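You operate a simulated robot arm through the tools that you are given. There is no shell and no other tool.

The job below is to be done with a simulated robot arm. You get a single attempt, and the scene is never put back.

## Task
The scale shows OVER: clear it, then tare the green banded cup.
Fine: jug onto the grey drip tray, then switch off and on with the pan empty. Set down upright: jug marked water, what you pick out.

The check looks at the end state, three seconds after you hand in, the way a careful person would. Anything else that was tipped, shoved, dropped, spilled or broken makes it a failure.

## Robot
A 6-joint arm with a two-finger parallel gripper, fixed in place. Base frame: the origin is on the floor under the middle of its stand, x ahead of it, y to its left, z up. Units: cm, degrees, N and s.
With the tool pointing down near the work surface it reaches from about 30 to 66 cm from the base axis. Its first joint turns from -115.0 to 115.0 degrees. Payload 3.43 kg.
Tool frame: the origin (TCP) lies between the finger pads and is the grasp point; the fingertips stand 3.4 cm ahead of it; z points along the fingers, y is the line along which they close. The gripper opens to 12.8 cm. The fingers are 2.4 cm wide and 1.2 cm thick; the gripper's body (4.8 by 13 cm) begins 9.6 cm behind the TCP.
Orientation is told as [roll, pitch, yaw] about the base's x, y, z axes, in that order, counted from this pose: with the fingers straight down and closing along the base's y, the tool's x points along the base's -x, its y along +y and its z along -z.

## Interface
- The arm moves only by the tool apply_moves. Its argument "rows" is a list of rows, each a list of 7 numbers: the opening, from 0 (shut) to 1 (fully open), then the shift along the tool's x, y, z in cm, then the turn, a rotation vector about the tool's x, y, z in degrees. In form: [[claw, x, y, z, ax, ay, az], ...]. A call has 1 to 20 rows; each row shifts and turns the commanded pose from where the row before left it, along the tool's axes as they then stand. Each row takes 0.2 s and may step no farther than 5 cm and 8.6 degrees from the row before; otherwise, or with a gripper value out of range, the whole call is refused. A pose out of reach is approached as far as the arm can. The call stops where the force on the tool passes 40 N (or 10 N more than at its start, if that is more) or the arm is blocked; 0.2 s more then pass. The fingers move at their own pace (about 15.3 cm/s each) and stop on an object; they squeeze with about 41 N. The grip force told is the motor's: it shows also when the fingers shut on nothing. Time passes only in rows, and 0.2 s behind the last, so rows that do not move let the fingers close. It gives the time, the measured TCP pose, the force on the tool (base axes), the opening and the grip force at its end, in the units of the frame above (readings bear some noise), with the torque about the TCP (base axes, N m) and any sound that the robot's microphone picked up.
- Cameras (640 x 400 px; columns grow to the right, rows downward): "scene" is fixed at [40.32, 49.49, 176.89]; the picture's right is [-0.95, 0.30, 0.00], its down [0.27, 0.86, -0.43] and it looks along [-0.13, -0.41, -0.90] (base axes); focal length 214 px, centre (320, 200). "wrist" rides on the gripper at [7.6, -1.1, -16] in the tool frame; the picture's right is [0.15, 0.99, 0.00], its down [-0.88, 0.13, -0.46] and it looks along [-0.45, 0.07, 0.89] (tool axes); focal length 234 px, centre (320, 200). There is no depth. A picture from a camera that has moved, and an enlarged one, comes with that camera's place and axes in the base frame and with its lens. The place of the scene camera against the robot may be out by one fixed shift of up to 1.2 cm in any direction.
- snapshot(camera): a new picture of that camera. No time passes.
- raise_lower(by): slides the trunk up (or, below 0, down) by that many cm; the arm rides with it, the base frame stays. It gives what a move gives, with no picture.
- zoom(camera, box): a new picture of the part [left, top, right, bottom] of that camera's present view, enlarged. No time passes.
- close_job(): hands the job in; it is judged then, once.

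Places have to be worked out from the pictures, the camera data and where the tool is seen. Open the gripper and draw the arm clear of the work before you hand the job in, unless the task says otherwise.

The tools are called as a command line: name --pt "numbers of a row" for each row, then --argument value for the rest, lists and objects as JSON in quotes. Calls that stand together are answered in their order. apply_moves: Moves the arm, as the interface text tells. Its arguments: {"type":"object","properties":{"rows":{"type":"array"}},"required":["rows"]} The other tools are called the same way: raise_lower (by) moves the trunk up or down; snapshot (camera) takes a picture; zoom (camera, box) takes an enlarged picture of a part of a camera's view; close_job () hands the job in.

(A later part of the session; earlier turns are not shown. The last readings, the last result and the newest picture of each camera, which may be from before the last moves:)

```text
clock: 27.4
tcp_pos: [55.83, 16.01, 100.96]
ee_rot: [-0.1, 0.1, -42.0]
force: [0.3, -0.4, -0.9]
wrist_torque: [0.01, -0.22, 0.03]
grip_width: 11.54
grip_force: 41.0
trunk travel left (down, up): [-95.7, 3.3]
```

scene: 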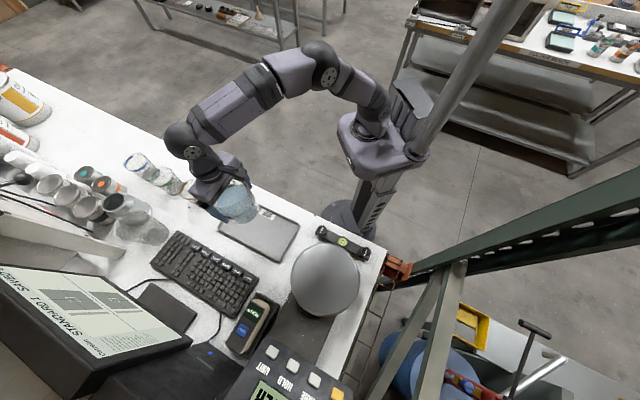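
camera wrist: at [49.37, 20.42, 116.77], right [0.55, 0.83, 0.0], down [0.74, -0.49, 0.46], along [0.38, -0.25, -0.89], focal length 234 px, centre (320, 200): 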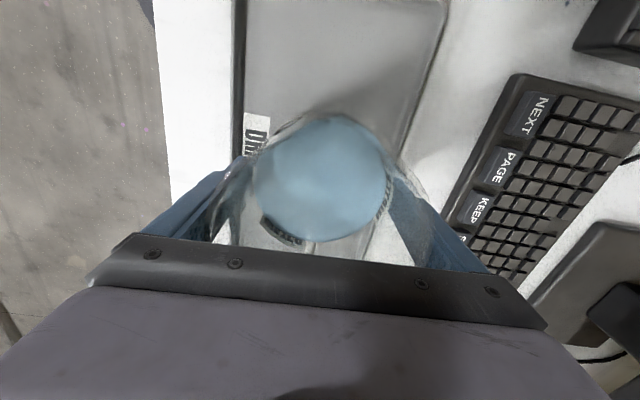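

Now the tray bears nearly all the weight with almost no torque: the base is flat. I open the fingers gently.

apply_moves --pt "0.9 0 0 0 0 0 0" --pt "0.92 0 0 0 0 0 0" --pt "0.94 0 0 0 0 0 0" --pt "0.97 0 0 0 0 0 0" --pt "1 0 0 0 0 0 0" --pt "1 0 0 0 0 0 0"

snapshot --camera "wrist"

zoom --camera "scene" --box '[200, 170, 310, 280]'

```text
clock: 28.8
tcp_pos: [55.83, 16.01, 101.01]
ee_rot: [-0.2, 0.0, -42.0]
force: [0.0, 0.4, -0.3]
wrist_torque: [-0.03, 0.01, -0.02]
grip_width: 12.8
grip_force: 0.0
trunk travel left (down, up): [-95.7, 3.3]
```

```text
taken
camera wrist: at [49.51, 20.44, 116.87], right [0.55, 0.83, 0.0], down [0.74, -0.49, 0.46], along [0.38, -0.25, -0.89], focal length 234 px, centre (320, 200)
```

wrist: 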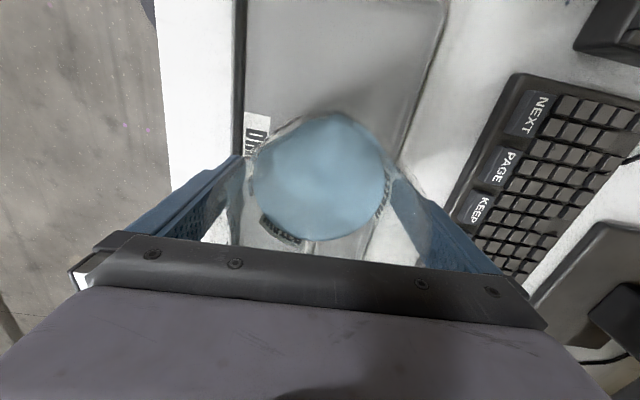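

```text
3.64 times, centred on (255, 225) of scene
camera zoom: at [40.32, 49.49, 176.89], right [-0.95, 0.3, 0.0], down [0.27, 0.86, -0.43], along [-0.13, -0.41, -0.9], focal length 780 px, centre (556, 109)
```

zoom: 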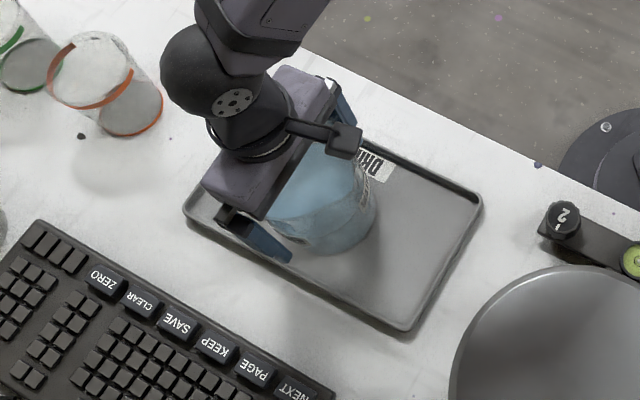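

The jug stands free on the tray. I retract straight up, slowly at first, until the tips are well above the rim.

apply_moves --pt "1 0 0 -0.5 0 0 0" --pt "1 0 0 -0.7 0 0 0" --pt "1 0 0 -1.0 0 0 0" --pt "1 0 0 -1.0 0 0 0" --pt "1 0 0 -1.0 0 0 0" --pt "1 0 0 -1.0 0 0 0" --pt "1 0 0 -1.0 0 0 0" --pt "1 0 0 -1.5 0 0 0" --pt "1 0 0 -1.5 0 0 0" --pt "1 0 0 -2 0 0 0" --pt "1 0 0 -2 0 0 0" --pt "1 0 0 -2 0 0 0" --pt "1 0 0 -3 0 0 0" --pt "1 0 0 -3 0 0 0" --pt "1 0 0 -3 0 0 0"

snapshot --camera "wrist"

snapshot --camera "scene"

```text
clock: 32.0
tcp_pos: [55.86, 15.95, 125.3]
ee_rot: [-0.2, 0.0, -42.0]
force: [0.5, 0.3, -0.6]
wrist_torque: [-0.02, -0.01, 0.01]
grip_width: 12.8
grip_force: 0.1
trunk travel left (down, up): [-95.7, 3.3]
```

```text
taken
camera wrist: at [49.45, 20.45, 141.1], right [0.55, 0.83, 0.0], down [0.74, -0.49, 0.46], along [0.38, -0.25, -0.89], focal length 234 px, centre (320, 200)
```

wrist: 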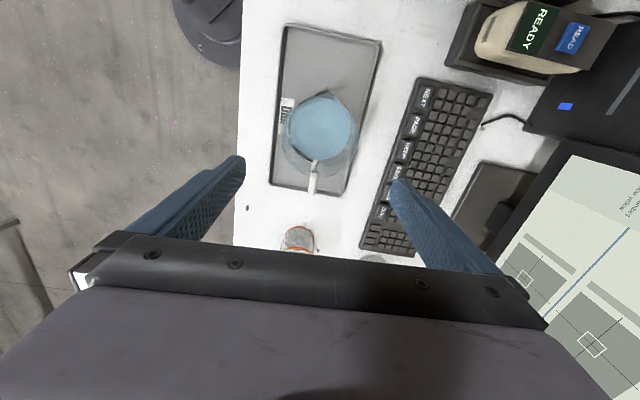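

```text
taken
```

scene: 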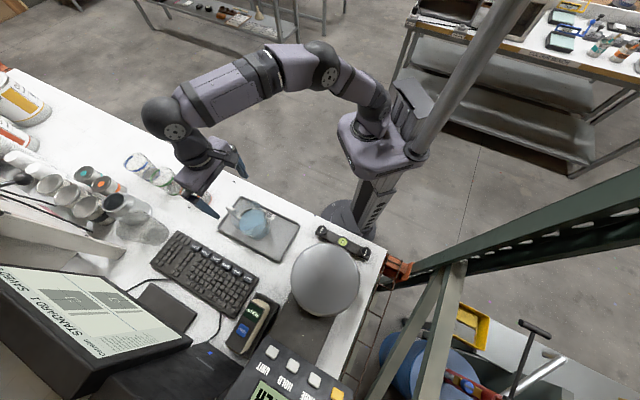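

The jug stands upright on the tray, the arm is clear. Next is the power key: I triangulate the keys at z≈122.3, yellow near (42, 67), TARE near (45, 63), with the panel tilted about 37° toward the robot. I first move the arm back over the front area at z 130 and then look from there.

apply_moves --pt "1 2.0 0 -0.5 0 0 0" --pt "1 3.7 0 -0.5 0 0 0" --pt "1 3.9 0 -0.5 0 0 0" --pt "1 3.9 0 -0.5 0 0 0" --pt "1 3.9 0 -0.5 0 0 0" --pt "1 3.9 0 -0.5 0 0 0" --pt "1 3.9 0 -0.5 0 0 0" --pt "1 3.9 0 -0.5 0 0 0" --pt "1 3.9 0 -0.5 0 0 0" --pt "1 2.5 0 -0.5 0 0 0" --pt "1 1.5 0 0 0 0 0"

apply_moves --pt "0.5 0 0 0 0 0 -8.5" --pt "0 0 0 0 0 0 -8.5" --pt "0 0 0 0 0 0 -8.5" --pt "0 0 0 0 0 0 -8.5" --pt "0 0 0 0 0 0 -8.5" --pt "0 0 0 0 0 0 -8.5" --pt "0 0 0 0 0 0 -8.5" --pt "0 0 0 0 0 0 -8.5" --pt "0 0 0 0 0 0 -8.5" --pt "0 0 0 0 0 0 -8.5"

snapshot --camera "wrist"

snapshot --camera "scene"

```text
clock: 34.4
tcp_pos: [28.49, 40.88, 130.14]
ee_rot: [-0.1, 0.1, -42.0]
force: [-0.1, 0.2, -0.1]
wrist_torque: [-0.01, -0.02, -0.04]
grip_width: 12.79
grip_force: 0.0
trunk travel left (down, up): [-95.7, 3.3]
```

```text
clock: 36.6
tcp_pos: [28.43, 40.78, 130.33]
ee_rot: [0.0, 0.0, 43.3]
force: [0.0, -0.2, 0.8]
wrist_torque: [-0.01, -0.03, 0.01]
grip_width: 0.0
grip_force: 33.9
trunk travel left (down, up): [-95.7, 3.3]
```

```text
taken
camera wrist: at [23.69, 34.99, 146.07], right [-0.78, 0.62, 0.0], down [0.55, 0.7, 0.45], along [0.28, 0.36, -0.89], focal length 234 px, centre (320, 200)
```

wrist: 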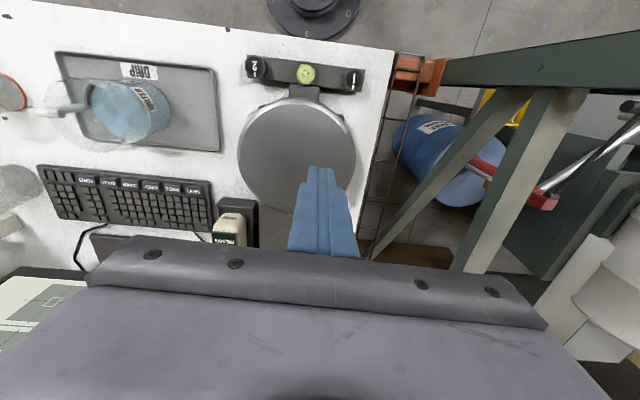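

```text
taken
```

scene: 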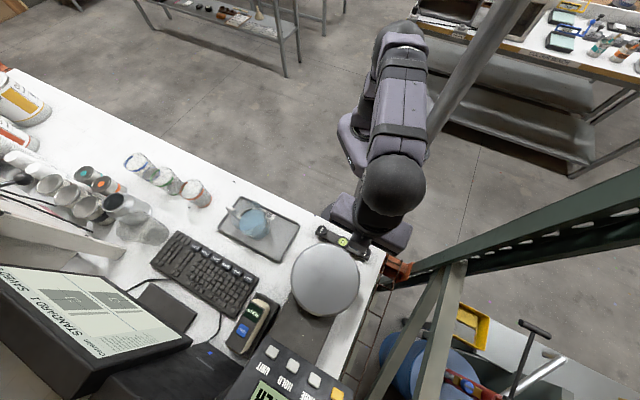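

I tilt the tool forward to 50° toward the panel while moving 12 cm forward; the tips stay about 12 cm short of the panel.

apply_moves --pt "0 -2 0 0 0 -8.33 0" --pt "0 -1.98 0 0.29 0 -8.33 0" --pt "0 -1.92 0 0.57 0 -8.33 0" --pt "0 -1.81 0 0.85 0 -8.33 0" --pt "0 -1.67 0 1.1 0 -8.33 0" --pt "0 -1.49 0 1.33 0 -8.33 0" --pt "0 0 0 0 0 0 0"

snapshot --camera "wrist"

snapshot --camera "scene"

```text
clock: 38.2
tcp_pos: [37.13, 48.94, 129.95]
ee_rot: [0.0, -49.8, 43.0]
force: [0.4, 0.2, 0.2]
wrist_torque: [0.0, -0.03, 0.0]
grip_width: 0.0
grip_force: 33.0
trunk travel left (down, up): [-95.7, 3.3]
```

```text
taken
camera wrist: at [25.42, 36.59, 134.46], right [-0.74, 0.66, -0.11], down [0.07, 0.24, 0.97], along [0.66, 0.71, -0.23], focal length 234 px, centre (320, 200)
```

wrist: 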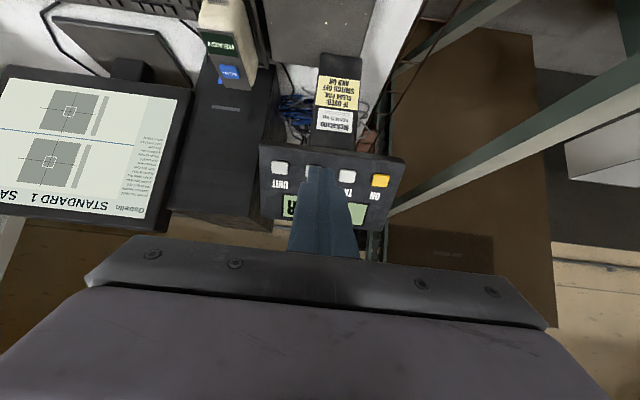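

```text
taken
```

scene: 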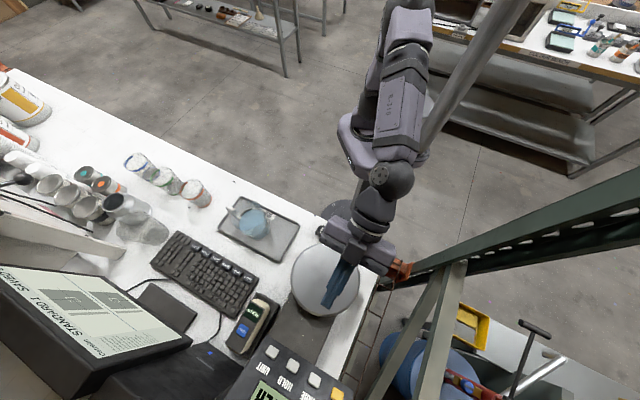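

The view (upside down) shows the panel with the keys in line. I zoom to measure the key positions from here.

zoom --camera "wrist" --box '[240, 120, 420, 240]'

```text
3.33 times, centred on (330, 180) of wrist
camera zoom: at [25.42, 36.59, 134.46], right [-0.74, 0.66, -0.11], down [0.07, 0.24, 0.97], along [0.66, 0.71, -0.23], focal length 781 px, centre (287, 267)
```

zoom: 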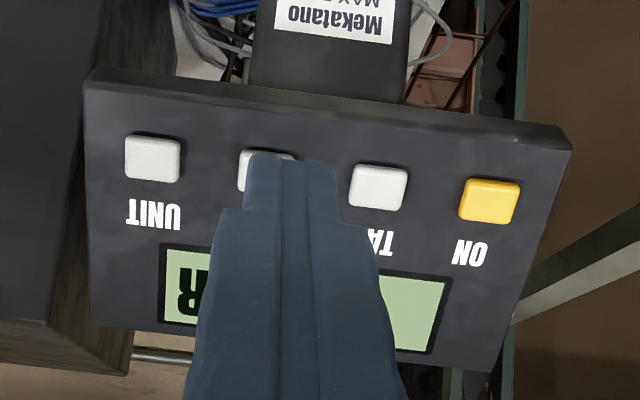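

Key centres triangulate well: yellow (41.8, 67.2, 122.3), TARE (45.3, 63.4, 122.4), panel tilt about 40°. Before moving left I want to know how close the green rack post comes, so I zoom on it in both views.

zoom --camera "scene" --box '[320, 220, 520, 400]'

zoom --camera "wrist" --box '[350, 0, 640, 290]'

```text
2.22 times, centred on (420, 310) of scene
camera zoom: at [40.32, 49.49, 176.89], right [-0.95, 0.3, 0.0], down [0.27, 0.86, -0.43], along [-0.13, -0.41, -0.9], focal length 477 px, centre (98, -44)
```

zoom: 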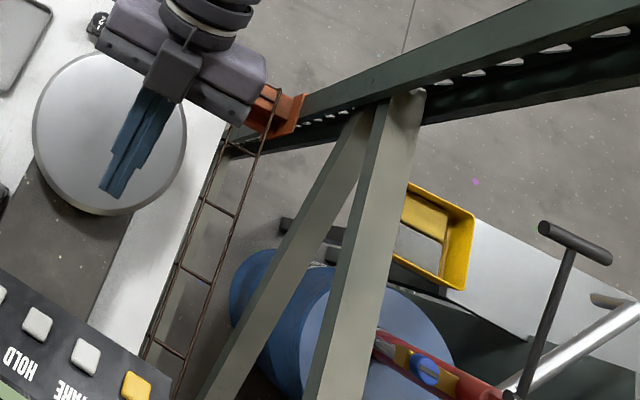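

```text
1.38 times, centred on (495, 145) of wrist
camera zoom: at [25.42, 36.59, 134.46], right [-0.74, 0.66, -0.11], down [0.07, 0.24, 0.97], along [0.66, 0.71, -0.23], focal length 323 px, centre (79, 276)
```

zoom: 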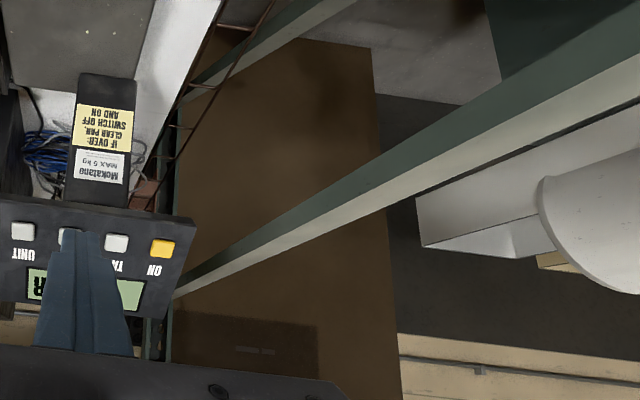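

The rack's members sit at z≈118–121 and left of e1≈−32, so the gripper (z above 130) clears them. I now set the tilt to 42° (normal to the panel) and go to 5 cm in front of the yellow key.

apply_moves --pt "0 0 0 0 0 7.8 0" --pt "0 -0.5 2.0 0.5 0 0 0" --pt "0 -1.5 2.5 1.7 0 0 0" --pt "0 -1.8 2.6 2.2 0 0 0" --pt "0 -1.8 2.0 2.2 0 0 0" --pt "0 -1.05 1.02 1.31 0 0 0" --pt "0 0 0 0 0 0 0"

snapshot --camera "wrist"

snapshot --camera "scene"

```text
clock: 39.8
tcp_pos: [37.67, 63.14, 128.66]
ee_rot: [0.0, -42.0, 43.1]
force: [0.2, 0.2, 0.2]
wrist_torque: [0.03, -0.02, 0.01]
grip_width: 0.0
grip_force: 33.2
trunk travel left (down, up): [-95.7, 3.3]
```

```text
taken
camera wrist: at [26.56, 51.27, 135.34], right [-0.75, 0.65, -0.1], down [0.17, 0.33, 0.93], along [0.64, 0.68, -0.36], focal length 234 px, centre (320, 200)
```

wrist: 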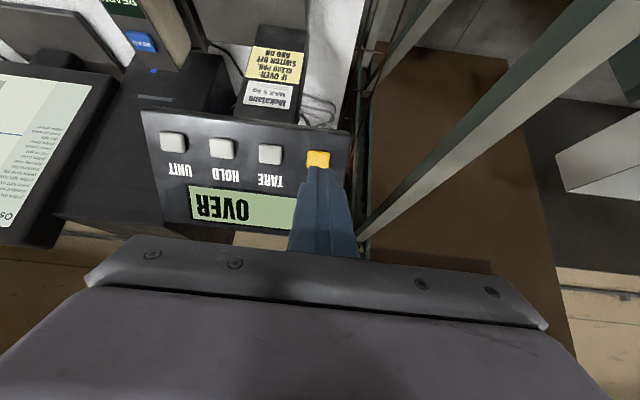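

```text
taken
```

scene: 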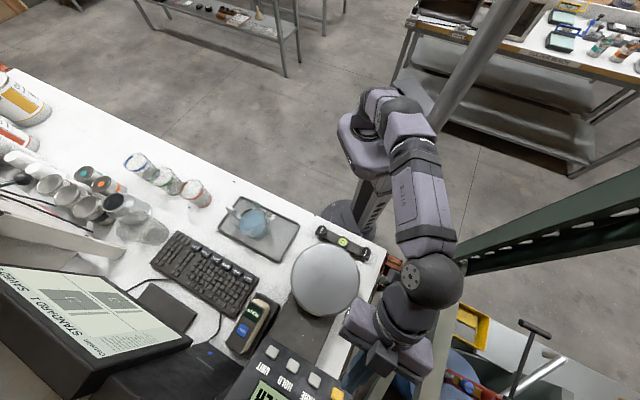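

The tool axis points at the yellow key within 1–2 mm (key seen at (318,158), predicted (320,159)). I advance 4.2 cm, then feel for the key in small steps.

apply_moves --pt "0 0 0 1.2 0 0 0" --pt "0 0 0 1.2 0 0 0" --pt "0 0 0 1.0 0 0 0" --pt "0 0 0 0.8 0 0 0" --pt "0 0 0 0 0 0 0"

zoom --camera "wrist" --box '[240, 100, 400, 220]'

```text
clock: 41.0
tcp_pos: [39.9, 65.1, 125.62]
ee_rot: [0.0, -42.1, 43.0]
force: [-1.1, 0.2, 0.9]
wrist_torque: [0.03, 0.01, 0.03]
grip_width: 0.0
grip_force: 33.0
trunk travel left (down, up): [-95.7, 3.3]
heard: click
```

```text
3.33 times, centred on (320, 160) of wrist
camera zoom: at [28.67, 53.33, 132.37], right [-0.75, 0.65, -0.1], down [0.17, 0.33, 0.93], along [0.64, 0.68, -0.36], focal length 781 px, centre (320, 333)
```

zoom: 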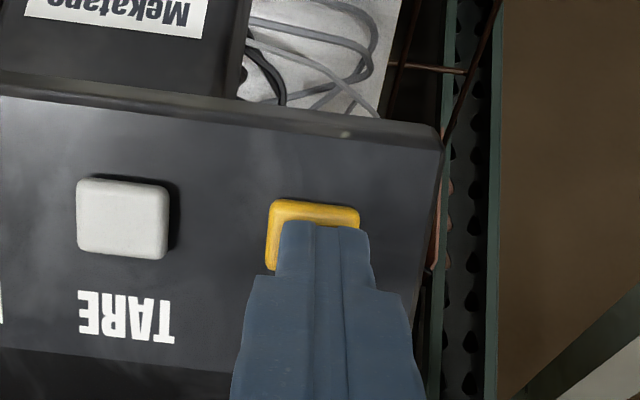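

A click was heard: the key went down already. I back off 2 cm and look at the display.

apply_moves --pt "0 0 0 -1.0 0 0 0" --pt "0 0 0 -1.0 0 0 0" --pt "0 0 0 0 0 0 0"

zoom --camera "wrist" --box '[120, 80, 400, 260]'

zoom --camera "scene" --box '[230, 330, 370, 400]'

```text
clock: 41.8
tcp_pos: [38.91, 64.36, 127.04]
ee_rot: [0.0, -42.1, 43.0]
force: [0.6, -0.2, -0.3]
wrist_torque: [0.0, -0.02, 0.02]
grip_width: 0.0
grip_force: 32.9
trunk travel left (down, up): [-95.7, 3.3]
```

```text
2.22 times, centred on (260, 170) of wrist
camera zoom: at [27.69, 52.55, 133.81], right [-0.75, 0.65, -0.1], down [0.17, 0.33, 0.93], along [0.64, 0.68, -0.36], focal length 520 px, centre (453, 267)
```

zoom: 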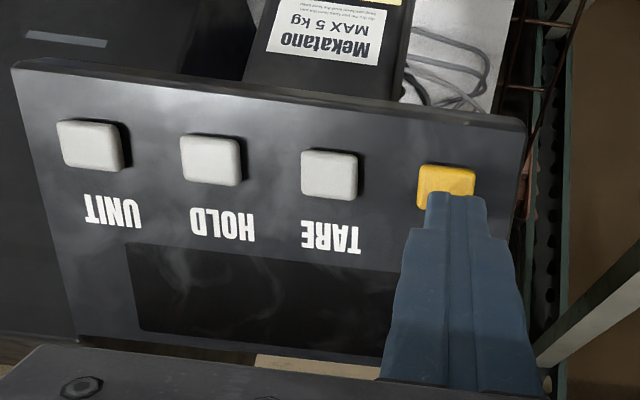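

```text
4.57 times, centred on (300, 365) of scene
camera zoom: at [40.32, 49.49, 176.89], right [-0.95, 0.3, 0.0], down [0.27, 0.86, -0.43], along [-0.13, -0.41, -0.9], focal length 980 px, centre (411, -554)
```

zoom: 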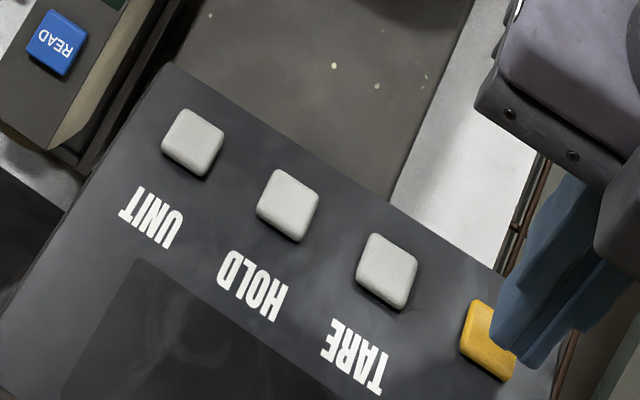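

The display is dark: the scale is off, and the pan is empty. After a short wait I press again with the same travel, then back off.

apply_moves --pt "0 0 0 0 0 0 0" --pt "0 0 0 0 0 0 0" --pt "0 0 0 0 0 0 0" --pt "0 0 0 0.8 0 0 0" --pt "0 0 0 0.6 0 0 0" --pt "0 0 0 0.3 0 0 0" --pt "0 0 0 0.3 0 0 0" --pt "0 0 0 0 0 0 0"

```text
clock: 43.6
tcp_pos: [39.84, 65.24, 125.69]
ee_rot: [0.0, -42.2, 43.0]
force: [-0.4, -0.6, 1.3]
wrist_torque: [-0.02, -0.01, -0.03]
grip_width: 0.04
grip_force: 32.7
trunk travel left (down, up): [-95.7, 3.3]
heard: click
```

A click again. I back off 3 cm and wait for the scale to start up, then read the display.

apply_moves --pt "0 0 0 -1.0 0 0 0" --pt "0 0 0 -1.0 0 0 0" --pt "0 0 0 -1.0 0 0 0" --pt "0 0 0 0 0 0 0" --pt "0 0 0 0 0 0 0" --pt "0 0 0 0 0 0 0" --pt "0 0 0 0 0 0 0" --pt "0 0 0 0 0 0 0" --pt "0 0 0 0 0 0 0" --pt "0 0 0 0 0 0 0"

zoom --camera "wrist" --box '[120, 80, 400, 260]'

snapshot --camera "scene"

```text
clock: 45.8
tcp_pos: [38.3, 63.89, 127.91]
ee_rot: [0.0, -42.2, 43.0]
force: [0.7, 0.3, 0.3]
wrist_torque: [0.02, -0.03, 0.01]
grip_width: 0.0
grip_force: 33.6
trunk travel left (down, up): [-95.7, 3.3]
```

```text
2.22 times, centred on (260, 170) of wrist
camera zoom: at [27.16, 52.16, 134.58], right [-0.75, 0.65, -0.1], down [0.17, 0.33, 0.93], along [0.64, 0.68, -0.36], focal length 520 px, centre (453, 267)
```

zoom: 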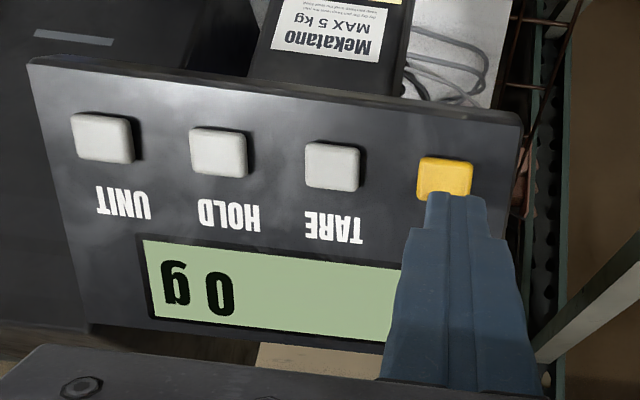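

```text
taken
```

scene: 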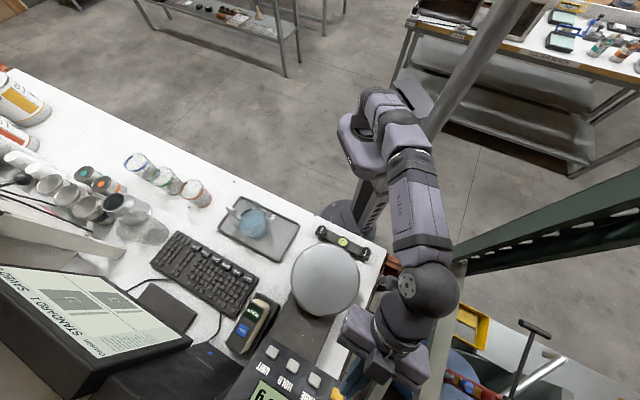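

The scale now reads "0 g" with the empty pan. I back away from the panel along the same way I came, then turn the tool toward the cups keeping the 42° tilt.

apply_moves --pt "0 0 0 -2 0 0 0" --pt "0 2.0 -2.5 -1.8 0 0 0" --pt "0 2.0 -2.5 -1.8 0 0 0" --pt "0 2.0 -2.5 -1.8 0 0 0" --pt "0 2.0 -2.5 -1.8 0 0 0" --pt "0.3 0 0 0 5.18 0 5.76" --pt "0.6 0 0 0 5.18 0 5.76" --pt "0.85 0 0 0 5.18 0 5.76" --pt "0.85 0 0 0 5.18 0 5.76" --pt "0.85 0 0 0 0 0 0"

snapshot --camera "wrist"

snapshot --camera "scene"

```text
clock: 48.0
tcp_pos: [36.26, 48.31, 129.34]
ee_rot: [0.1, -42.0, 11.8]
force: [-0.3, -0.8, -0.5]
wrist_torque: [-0.02, 0.02, -0.03]
grip_width: 10.9
grip_force: 0.0
trunk travel left (down, up): [-95.7, 3.3]
```

```text
taken
camera wrist: at [20.58, 43.97, 136.04], right [-0.31, 0.95, -0.1], down [0.31, 0.2, 0.93], along [0.9, 0.26, -0.36], focal length 234 px, centre (320, 200)
```

wrist: 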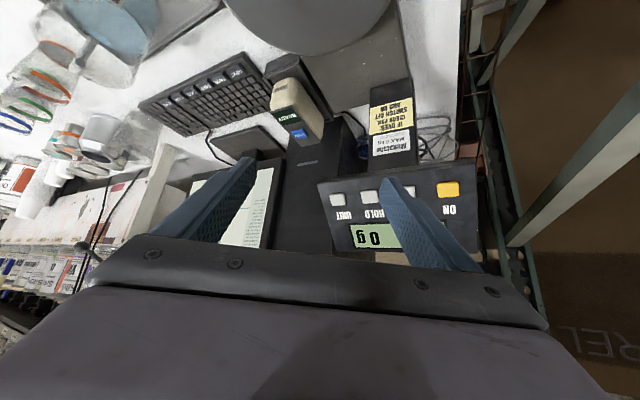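

```text
taken
```

scene: 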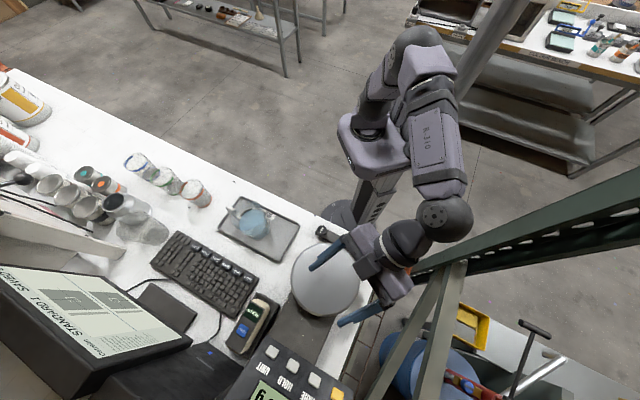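

Everything is clear. I carry the empty, open gripper over at z≈125 (well above the jug) to near (70, −16, 122) to look at the cups.

apply_moves --pt "0.85 -0.27 -1.94 0.52 0 0 0" --pt "0.85 -0.44 -3.1 0.83 0 0 0" --pt "0.85 -0.548 -3.88 1.039 0 0 0" --pt "0.85 -0.548 -3.88 1.039 0 0 0" --pt "0.85 -0.548 -3.88 1.039 0 0 0" --pt "0.85 -0.548 -3.88 1.039 0 0 0" --pt "0.85 -0.548 -3.88 1.039 0 0 0" --pt "0.85 -0.548 -3.88 1.039 0 0 0" --pt "0.85 -0.548 -3.88 1.039 0 0 0" --pt "0.85 -0.548 -3.88 1.039 0 0 0" --pt "0.85 -0.548 -3.88 1.039 0 0 0" --pt "0.85 -0.548 -3.88 1.039 0 0 0" --pt "0.85 -0.548 -3.88 1.039 0 0 0" --pt "0.85 -0.548 -3.88 1.039 0 0 0" --pt "0.85 -0.548 -3.88 1.039 0 0 0" --pt "0.85 -0.548 -3.88 1.039 0 0 0" --pt "0.85 -0.548 -3.88 1.039 0 0 0" --pt "0.85 -0.548 -3.88 1.039 0 0 0" --pt "0.85 -0.3 -2.0 0.5 0 0 0" --pt "0.85 0 0 0 0 0 0"

snapshot --camera "wrist"

snapshot --camera "scene"

```text
clock: 52.2
tcp_pos: [69.99, -15.29, 121.86]
ee_rot: [0.0, -42.0, 11.9]
force: [0.7, 0.1, -0.8]
wrist_torque: [0.05, 0.01, 0.01]
grip_width: 10.84
grip_force: 0.0
trunk travel left (down, up): [-95.7, 3.3]
```

```text
taken
camera wrist: at [54.23, -19.61, 128.66], right [-0.31, 0.95, -0.1], down [0.31, 0.2, 0.93], along [0.9, 0.26, -0.36], focal length 234 px, centre (320, 200)
```

wrist: 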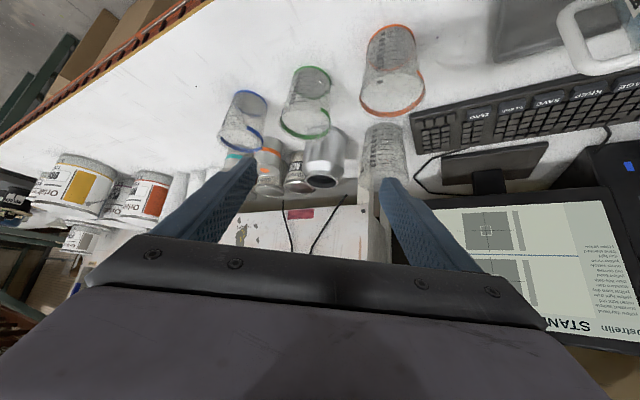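

```text
taken
```

scene: 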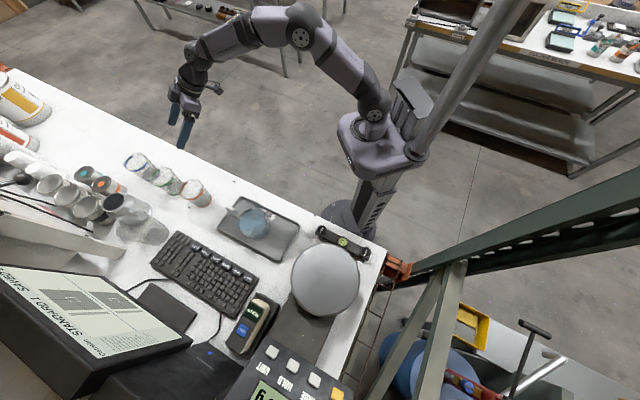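

The cups are in view now (image is upside down). I zoom in on them to identify the green-banded one and measure it.

zoom --camera "wrist" --box '[200, 10, 450, 200]'

zoom --camera "wrist" --box '[260, 50, 350, 150]'

```text
2.11 times, centred on (325, 105) of wrist
camera zoom: at [54.23, -19.61, 128.66], right [-0.31, 0.95, -0.1], down [0.31, 0.2, 0.93], along [0.9, 0.26, -0.36], focal length 493 px, centre (310, 400)
```

zoom: 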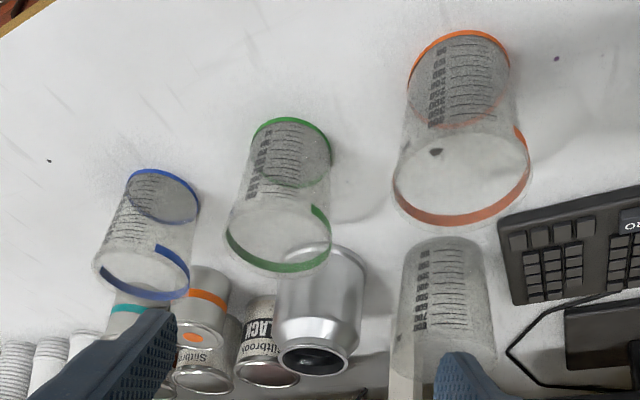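

```text
4.00 times, centred on (305, 100) of wrist
camera zoom: at [54.23, -19.61, 128.66], right [-0.31, 0.95, -0.1], down [0.31, 0.2, 0.93], along [0.9, 0.26, -0.36], focal length 937 px, centre (380, 600)
```

zoom: 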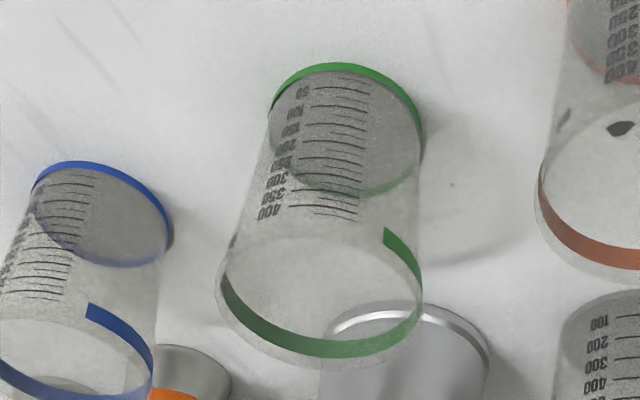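

The middle cup carries the green band: base centre about (88.4, −13.9) on the bench (z≈91.3), rim diameter about 9.3 cm at z≈101.3, tapered. I test the reach at a safe height by moving forward 15 cm at z 122.

apply_moves --pt "0.85 -1.5 -0.4 1.3 0 0 0" --pt "0.85 -2.7 -0.7 2.4 0 0 0" --pt "0.85 -2.7 -0.7 2.4 0 0 0" --pt "0.85 -2.7 -0.7 2.4 0 0 0" --pt "0.85 -1.3 -0.3 1.2 0 0 0" --pt "0.85 0 0 0 0 0 0"

snapshot --camera "wrist"

snapshot --camera "scene"

```text
clock: 53.6
tcp_pos: [78.62, -14.79, 121.21]
ee_rot: [0.1, -42.1, 11.9]
force: [1.0, -0.5, -0.7]
wrist_torque: [0.0, -0.02, -0.01]
grip_width: 10.88
grip_force: 0.1
out of reach, approached as far as the arm can: row 3, 4, 5
trunk travel left (down, up): [-95.7, 3.3]
```

```text
taken
camera wrist: at [62.94, -19.05, 127.93], right [-0.31, 0.95, -0.1], down [0.31, 0.2, 0.93], along [0.9, 0.26, -0.36], focal length 234 px, centre (320, 200)
```

wrist: 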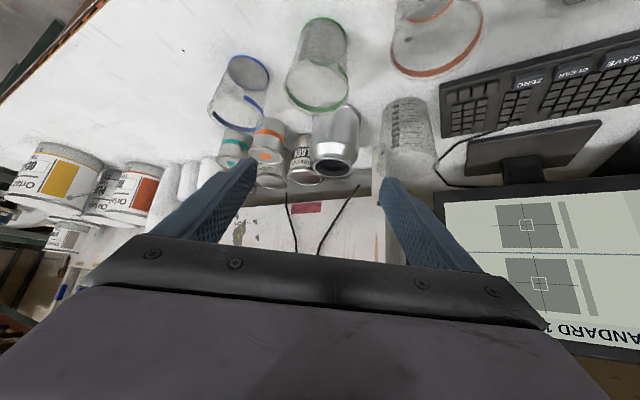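

```text
taken
```

scene: 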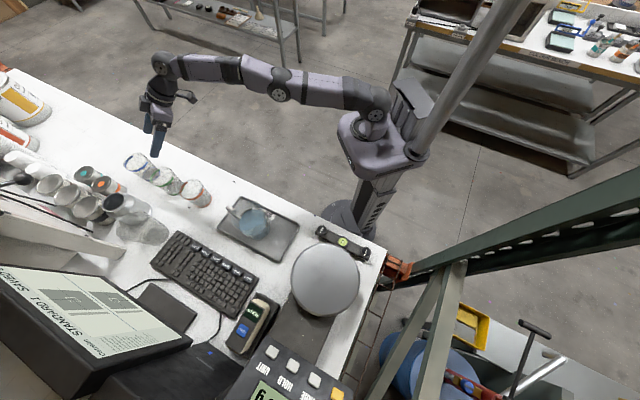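

Reach with 42° tilt ends at r≈80, so the cup (r≈89.5) needs a flatter tool and a lower shoulder. I pull back 10 cm first, before lowering the trunk.

apply_moves --pt "0.85 2.0 0 -1.8 0 0 0" --pt "0.85 2.7 0 -2.4 0 0 0" --pt "0.85 2.7 0 -2.4 0 0 0" --pt "0.85 0 0 0 0 0 0"

raise_lower --by -6

snapshot --camera "scene"

```text
clock: 54.6
tcp_pos: [69.1, -16.62, 121.12]
ee_rot: [0.1, -41.9, 12.0]
force: [0.4, 0.5, -0.6]
wrist_torque: [0.02, 0.03, 0.01]
grip_width: 10.91
grip_force: 0.2
trunk travel left (down, up): [-95.7, 3.3]
```

```text
clock: 55.6
tcp_pos: [68.92, -16.6, 115.21]
ee_rot: [0.1, -42.1, 11.9]
force: [0.2, 0.5, -0.1]
wrist_torque: [0.01, -0.01, 0.04]
grip_width: 10.87
grip_force: 0.1
trunk travel left (down, up): [-89.7, 9.3]
```

```text
taken
```

scene: 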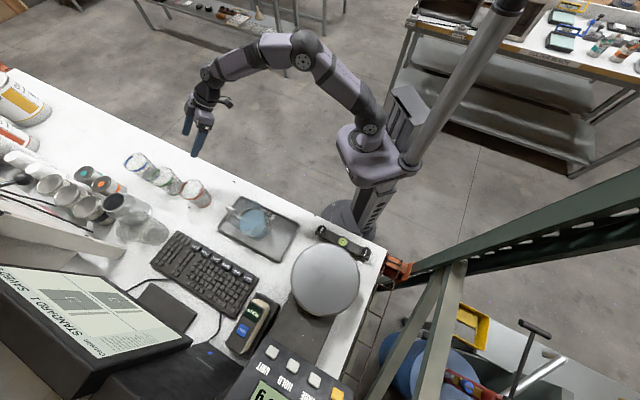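

All clear. I lower the trunk a further 7 cm (tips stay above the cups' rims, and the tool is in front of the cups).

raise_lower --by -7

apply_moves --pt "0.85 0 0 0 0 -7.0 0" --pt "0.85 0 0 0 0 -7.0 0" --pt "0.85 0 0 0 0 -7.0 0" --pt "0.85 0 0 0 0 -7.0 0" --pt "0.85 0 0 0 0 0 0"

snapshot --camera "wrist"

snapshot --camera "scene"

```text
clock: 56.7
tcp_pos: [68.95, -16.8, 108.34]
ee_rot: [0.1, -42.2, 12.0]
force: [0.5, 0.8, 0.3]
wrist_torque: [0.03, 0.02, 0.01]
grip_width: 10.88
grip_force: 0.0
trunk travel left (down, up): [-82.7, 16.3]
```

```text
clock: 57.9
tcp_pos: [68.82, -16.65, 108.18]
ee_rot: [0.3, -70.1, 11.8]
force: [0.4, 0.1, -0.3]
wrist_torque: [-0.04, 0.0, 0.01]
grip_width: 10.88
grip_force: 0.1
trunk travel left (down, up): [-82.7, 16.3]
```

```text
taken
camera wrist: at [51.96, -21.29, 106.41], right [-0.25, 0.96, -0.14], down [-0.15, 0.1, 0.98], along [0.95, 0.27, 0.12], focal length 234 px, centre (320, 200)
```

wrist: 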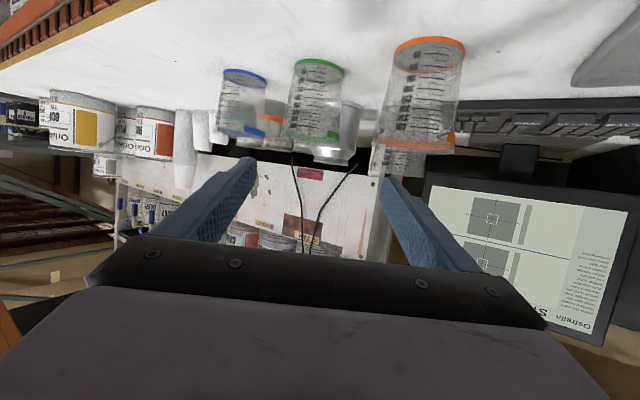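

```text
taken
```

scene: 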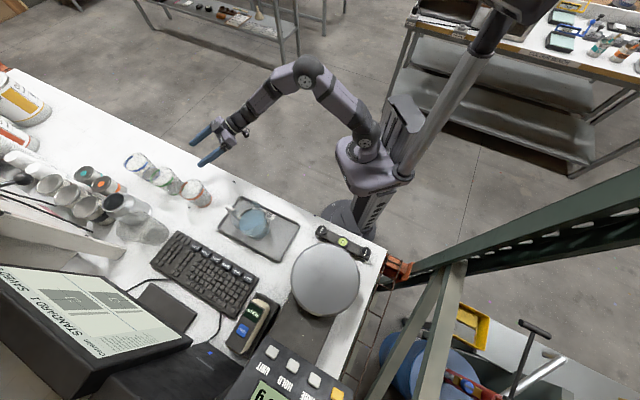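

Now the cups are seen almost side-on (upside down). I zoom to measure the green and orange cups from here.

zoom --camera "wrist" --box '[200, 20, 480, 180]'

```text
2.29 times, centred on (340, 100) of wrist
camera zoom: at [51.96, -21.29, 106.41], right [-0.25, 0.96, -0.14], down [-0.15, 0.1, 0.98], along [0.95, 0.27, 0.12], focal length 535 px, centre (274, 429)
```

zoom: 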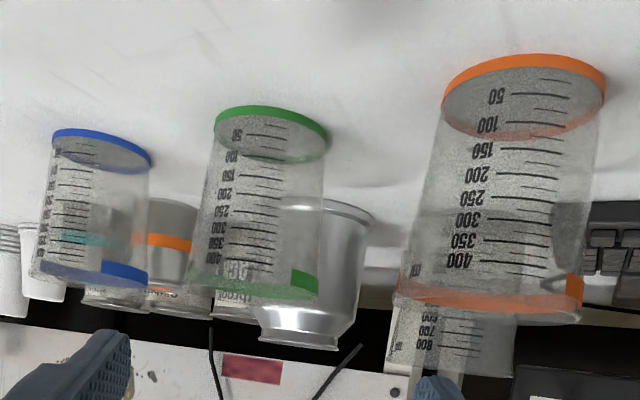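

Green cup axis at about (88.4, −13.9), orange cup about 12.7 cm to its side. I turn the yaw to 15° for more clearance from the orange cup and move forward at z≈108 (above the rims) in two stages to test reach.

apply_moves --pt "0.85 0 0 0 -3.01 0 -1.09" --pt "0.85 -0.9 -0.4 2.8 0 0 0" --pt "0.85 -1.086 -0.486 3.41 0 0 0" --pt "0.85 -1.086 -0.486 3.41 0 0 0" --pt "0.85 0 0 0 0 0 0"

snapshot --camera "scene"

```text
clock: 59.1
tcp_pos: [79.06, -15.3, 107.93]
ee_rot: [0.2, -70.1, 15.0]
force: [0.5, 0.2, 0.2]
wrist_torque: [-0.01, 0.0, -0.01]
grip_width: 10.9
grip_force: 0.0
trunk travel left (down, up): [-82.7, 16.3]
```

```text
taken
```

scene: 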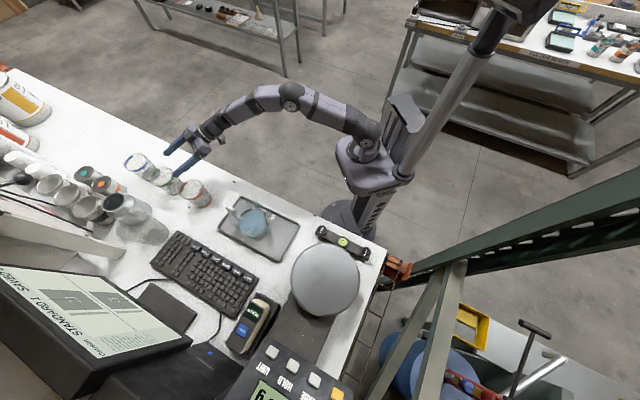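

apply_moves --pt "0.85 -0.65 -0.27 1.8 0 0 0" --pt "0.85 -0.65 -0.27 1.8 0 0 0" --pt "0.85 0 0 0 0 0 0"

snapshot --camera "wrist"

```text
clock: 59.9
tcp_pos: [82.97, -14.98, 107.86]
ee_rot: [0.2, -70.0, 15.1]
force: [-0.3, -0.4, 0.3]
wrist_torque: [0.03, 0.04, 0.02]
grip_width: 10.88
grip_force: 0.1
trunk travel left (down, up): [-82.7, 16.3]
```

```text
taken
camera wrist: at [66.22, -20.47, 106.01], right [-0.31, 0.94, -0.14], down [-0.16, 0.09, 0.98], along [0.94, 0.32, 0.12], focal length 234 px, centre (320, 200)
```

wrist: 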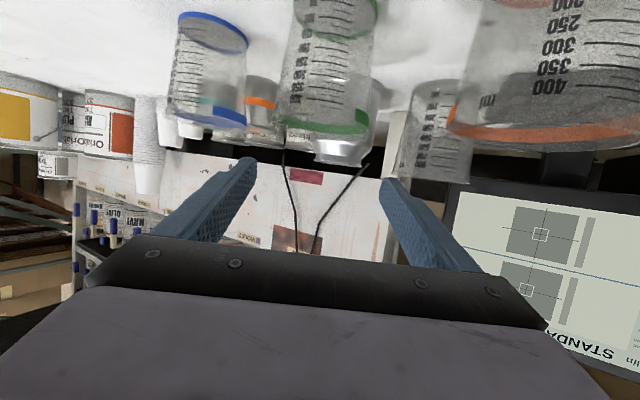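

zoom --camera "wrist" --box '[240, 0, 420, 170]'

```text
2.35 times, centred on (330, 85) of wrist
camera zoom: at [66.22, -20.47, 106.01], right [-0.31, 0.94, -0.14], down [-0.16, 0.09, 0.98], along [0.94, 0.32, 0.12], focal length 551 px, centre (296, 471)
```

zoom: 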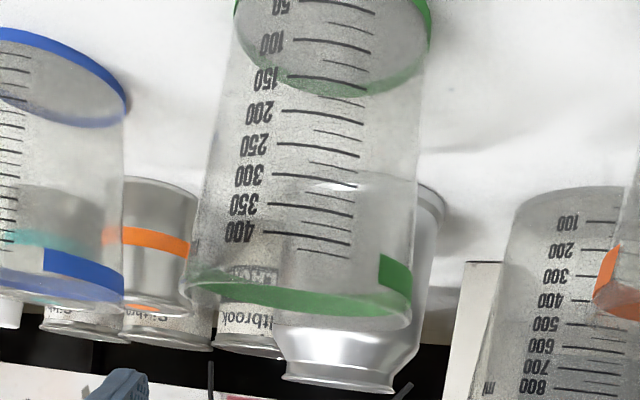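

The cup's axis refines to (88.5, −13.7). I go the last 3.9 cm forward, still above the rims, shifting −0.2 cm sideways to centre on it.

apply_moves --pt "0.85 -0.66 -0.1 1.82 0 0 0" --pt "0.85 -0.66 -0.1 1.82 0 0 0" --pt "0.85 0 0 0 0 0 0"

snapshot --camera "wrist"

zoom --camera "scene" --box '[90, 100, 290, 240]'

```text
clock: 60.7
tcp_pos: [85.5, -14.34, 107.52]
ee_rot: [0.3, -69.9, 14.9]
force: [-0.1, 0.5, -0.4]
wrist_torque: [-0.01, 0.01, -0.01]
grip_width: 10.9
grip_force: 0.0
out of reach, approached as far as the arm can: row 2
trunk travel left (down, up): [-82.7, 16.3]
```

```text
taken
camera wrist: at [68.82, -19.85, 105.86], right [-0.31, 0.94, -0.14], down [-0.16, 0.09, 0.98], along [0.94, 0.32, 0.12], focal length 234 px, centre (320, 200)
```

wrist: 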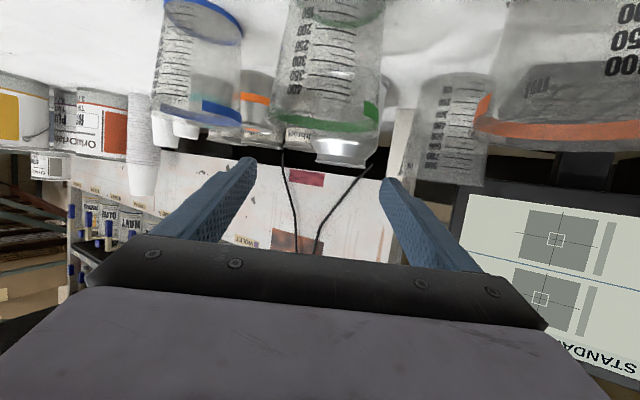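

```text
2.86 times, centred on (190, 170) of scene
camera zoom: at [40.32, 49.49, 176.89], right [-0.95, 0.3, 0.0], down [0.27, 0.86, -0.43], along [-0.13, -0.41, -0.9], focal length 613 px, centre (691, 286)
```

zoom: 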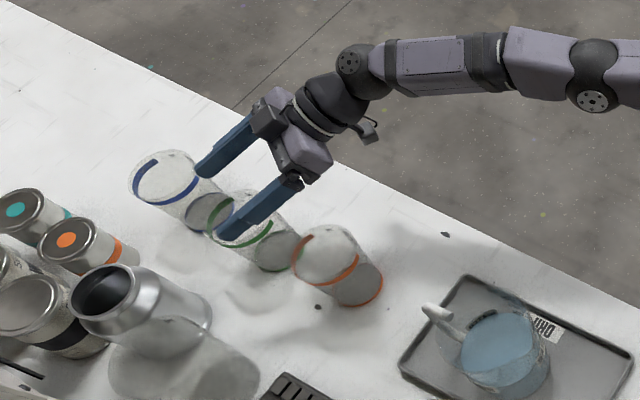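

The arm ended 1.3 cm short at this height and tilt. I back off along the tool's line, then lower the trunk 5 cm more and use a flatter tilt (76°) with yaw 12° to gain reach.

apply_moves --pt "0.85 0.7 0 -1.9 0 0 0" --pt "0.85 1.25 0 -3.45 0 0 0" --pt "0.85 1.25 0 -3.45 0 0 0" --pt "0.8125 0.7 0 -1.9 0 0 0" --pt "0.8125 0 0 0 0 0 0"

raise_lower --by -5

apply_moves --pt "0.8125 0 0 0 0 -6.0 0" --pt "0.8125 0 0 0 2.85 0 0.75" --pt "0.8125 0 0 0 0 0 0"

snapshot --camera "wrist"

zoom --camera "scene" --box '[90, 100, 290, 240]'

```text
clock: 61.9
tcp_pos: [74.32, -17.28, 107.83]
ee_rot: [0.3, -70.2, 15.0]
force: [0.6, 0.4, 0.4]
wrist_torque: [0.02, 0.01, -0.01]
grip_width: 10.39
grip_force: 0.1
trunk travel left (down, up): [-82.7, 16.3]
```

```text
clock: 62.8
tcp_pos: [74.32, -17.19, 102.65]
ee_rot: [0.2, -70.1, 15.0]
force: [0.5, -0.3, -0.1]
wrist_torque: [0.0, 0.0, -0.01]
grip_width: 10.4
grip_force: 0.0
trunk travel left (down, up): [-77.7, 21.3]
```

```text
clock: 63.6
tcp_pos: [74.32, -17.13, 102.46]
ee_rot: [0.5, -76.1, 11.8]
force: [0.8, 0.1, 0.5]
wrist_torque: [-0.01, 0.0, 0.0]
grip_width: 10.4
grip_force: 0.1
trunk travel left (down, up): [-77.7, 21.3]
```

```text
taken
camera wrist: at [57.67, -21.71, 99.07], right [-0.24, 0.96, -0.14], down [-0.25, 0.08, 0.96], along [0.94, 0.27, 0.22], focal length 234 px, centre (320, 200)
```

wrist: 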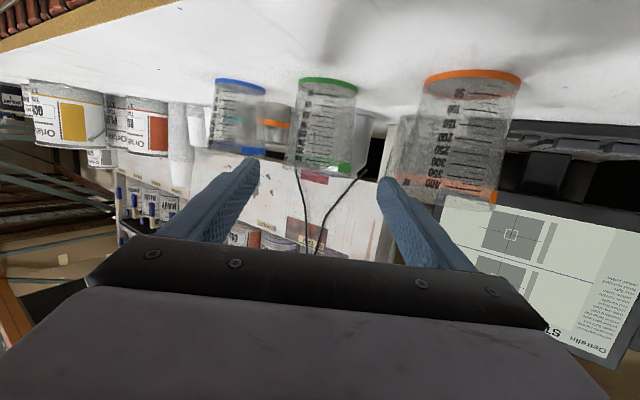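

```text
2.86 times, centred on (190, 170) of scene
camera zoom: at [40.32, 49.49, 176.89], right [-0.95, 0.3, 0.0], down [0.27, 0.86, -0.43], along [-0.13, -0.41, -0.9], focal length 613 px, centre (691, 286)
```

zoom: 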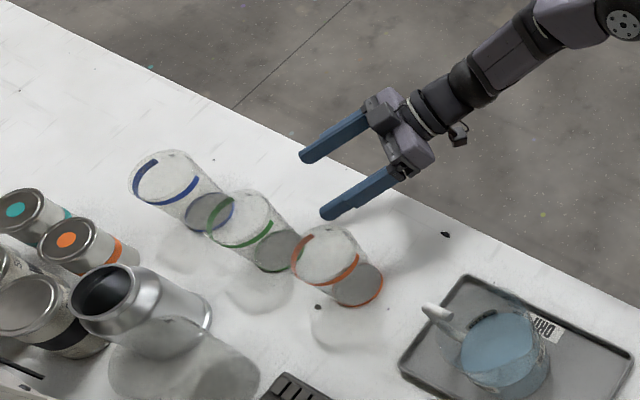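

zoom --camera "wrist" --box '[200, 50, 540, 230]'

```text
1.88 times, centred on (370, 140) of wrist
camera zoom: at [57.67, -21.71, 99.07], right [-0.24, 0.96, -0.14], down [-0.25, 0.08, 0.96], along [0.94, 0.27, 0.22], focal length 441 px, centre (226, 313)
```

zoom: 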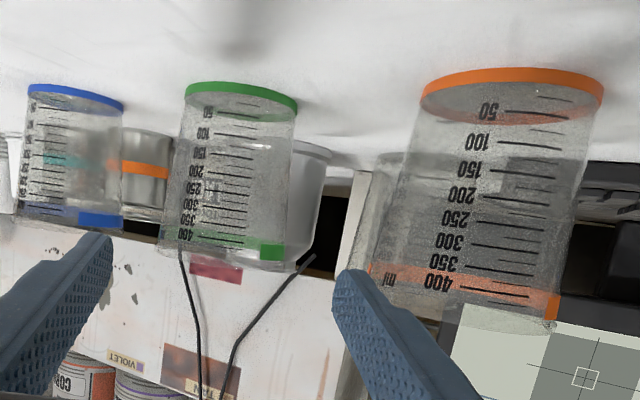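

The green cup lies within 0.15 cm of the tool line, and the orange cup's edge is about 1.5 cm outside the finger. I lower to z≈99.7 here and advance 8 cm (tips stay about 3 cm short of the cup).

apply_moves --pt "0.8125 1.31 0.06 0.33 0 0 0" --pt "0.8125 1.31 0.07 0.33 0 0 0" --pt "0.8125 -0.48 0 1.94 0 0 0" --pt "0.8125 -0.48 0 1.94 0 0 0" --pt "0.8125 -0.36 0 1.46 0 0 0" --pt "0.8125 0 0 0 0 0 0"

snapshot --camera "wrist"

zoom --camera "scene" --box '[90, 100, 290, 240]'

```text
clock: 65.0
tcp_pos: [79.77, -15.81, 100.1]
ee_rot: [0.6, -76.1, 11.7]
force: [-0.1, -0.3, -0.2]
wrist_torque: [0.0, 0.02, -0.03]
grip_width: 10.4
grip_force: 0.0
trunk travel left (down, up): [-77.7, 21.3]
```

```text
taken
camera wrist: at [63.0, -20.42, 96.43], right [-0.24, 0.96, -0.14], down [-0.25, 0.08, 0.96], along [0.94, 0.27, 0.22], focal length 234 px, centre (320, 200)
```

wrist: 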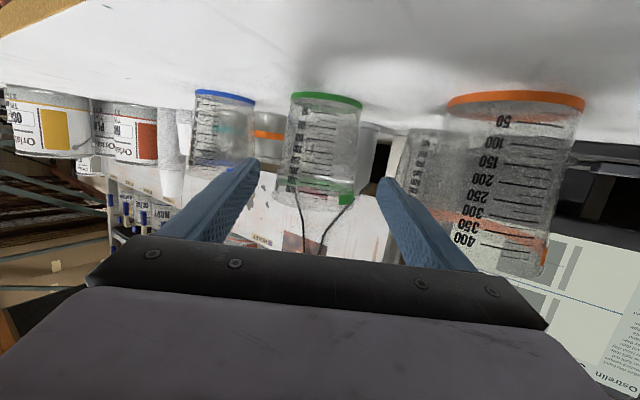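

```text
2.86 times, centred on (190, 170) of scene
camera zoom: at [40.32, 49.49, 176.89], right [-0.95, 0.3, 0.0], down [0.27, 0.86, -0.43], along [-0.13, -0.41, -0.9], focal length 613 px, centre (691, 286)
```

zoom: 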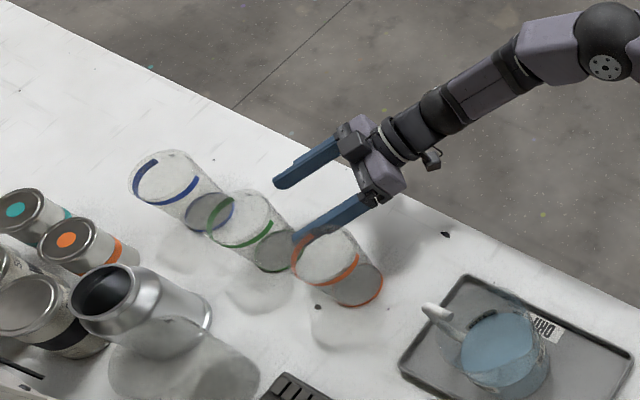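

zoom --camera "wrist" --box '[220, 70, 480, 250]'

```text
2.22 times, centred on (350, 160) of wrist
camera zoom: at [63.0, -20.42, 96.43], right [-0.24, 0.96, -0.14], down [-0.25, 0.08, 0.96], along [0.94, 0.27, 0.22], focal length 520 px, centre (253, 289)
```

zoom: 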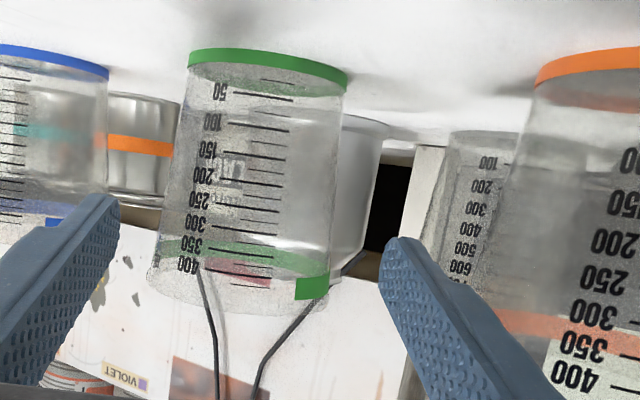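

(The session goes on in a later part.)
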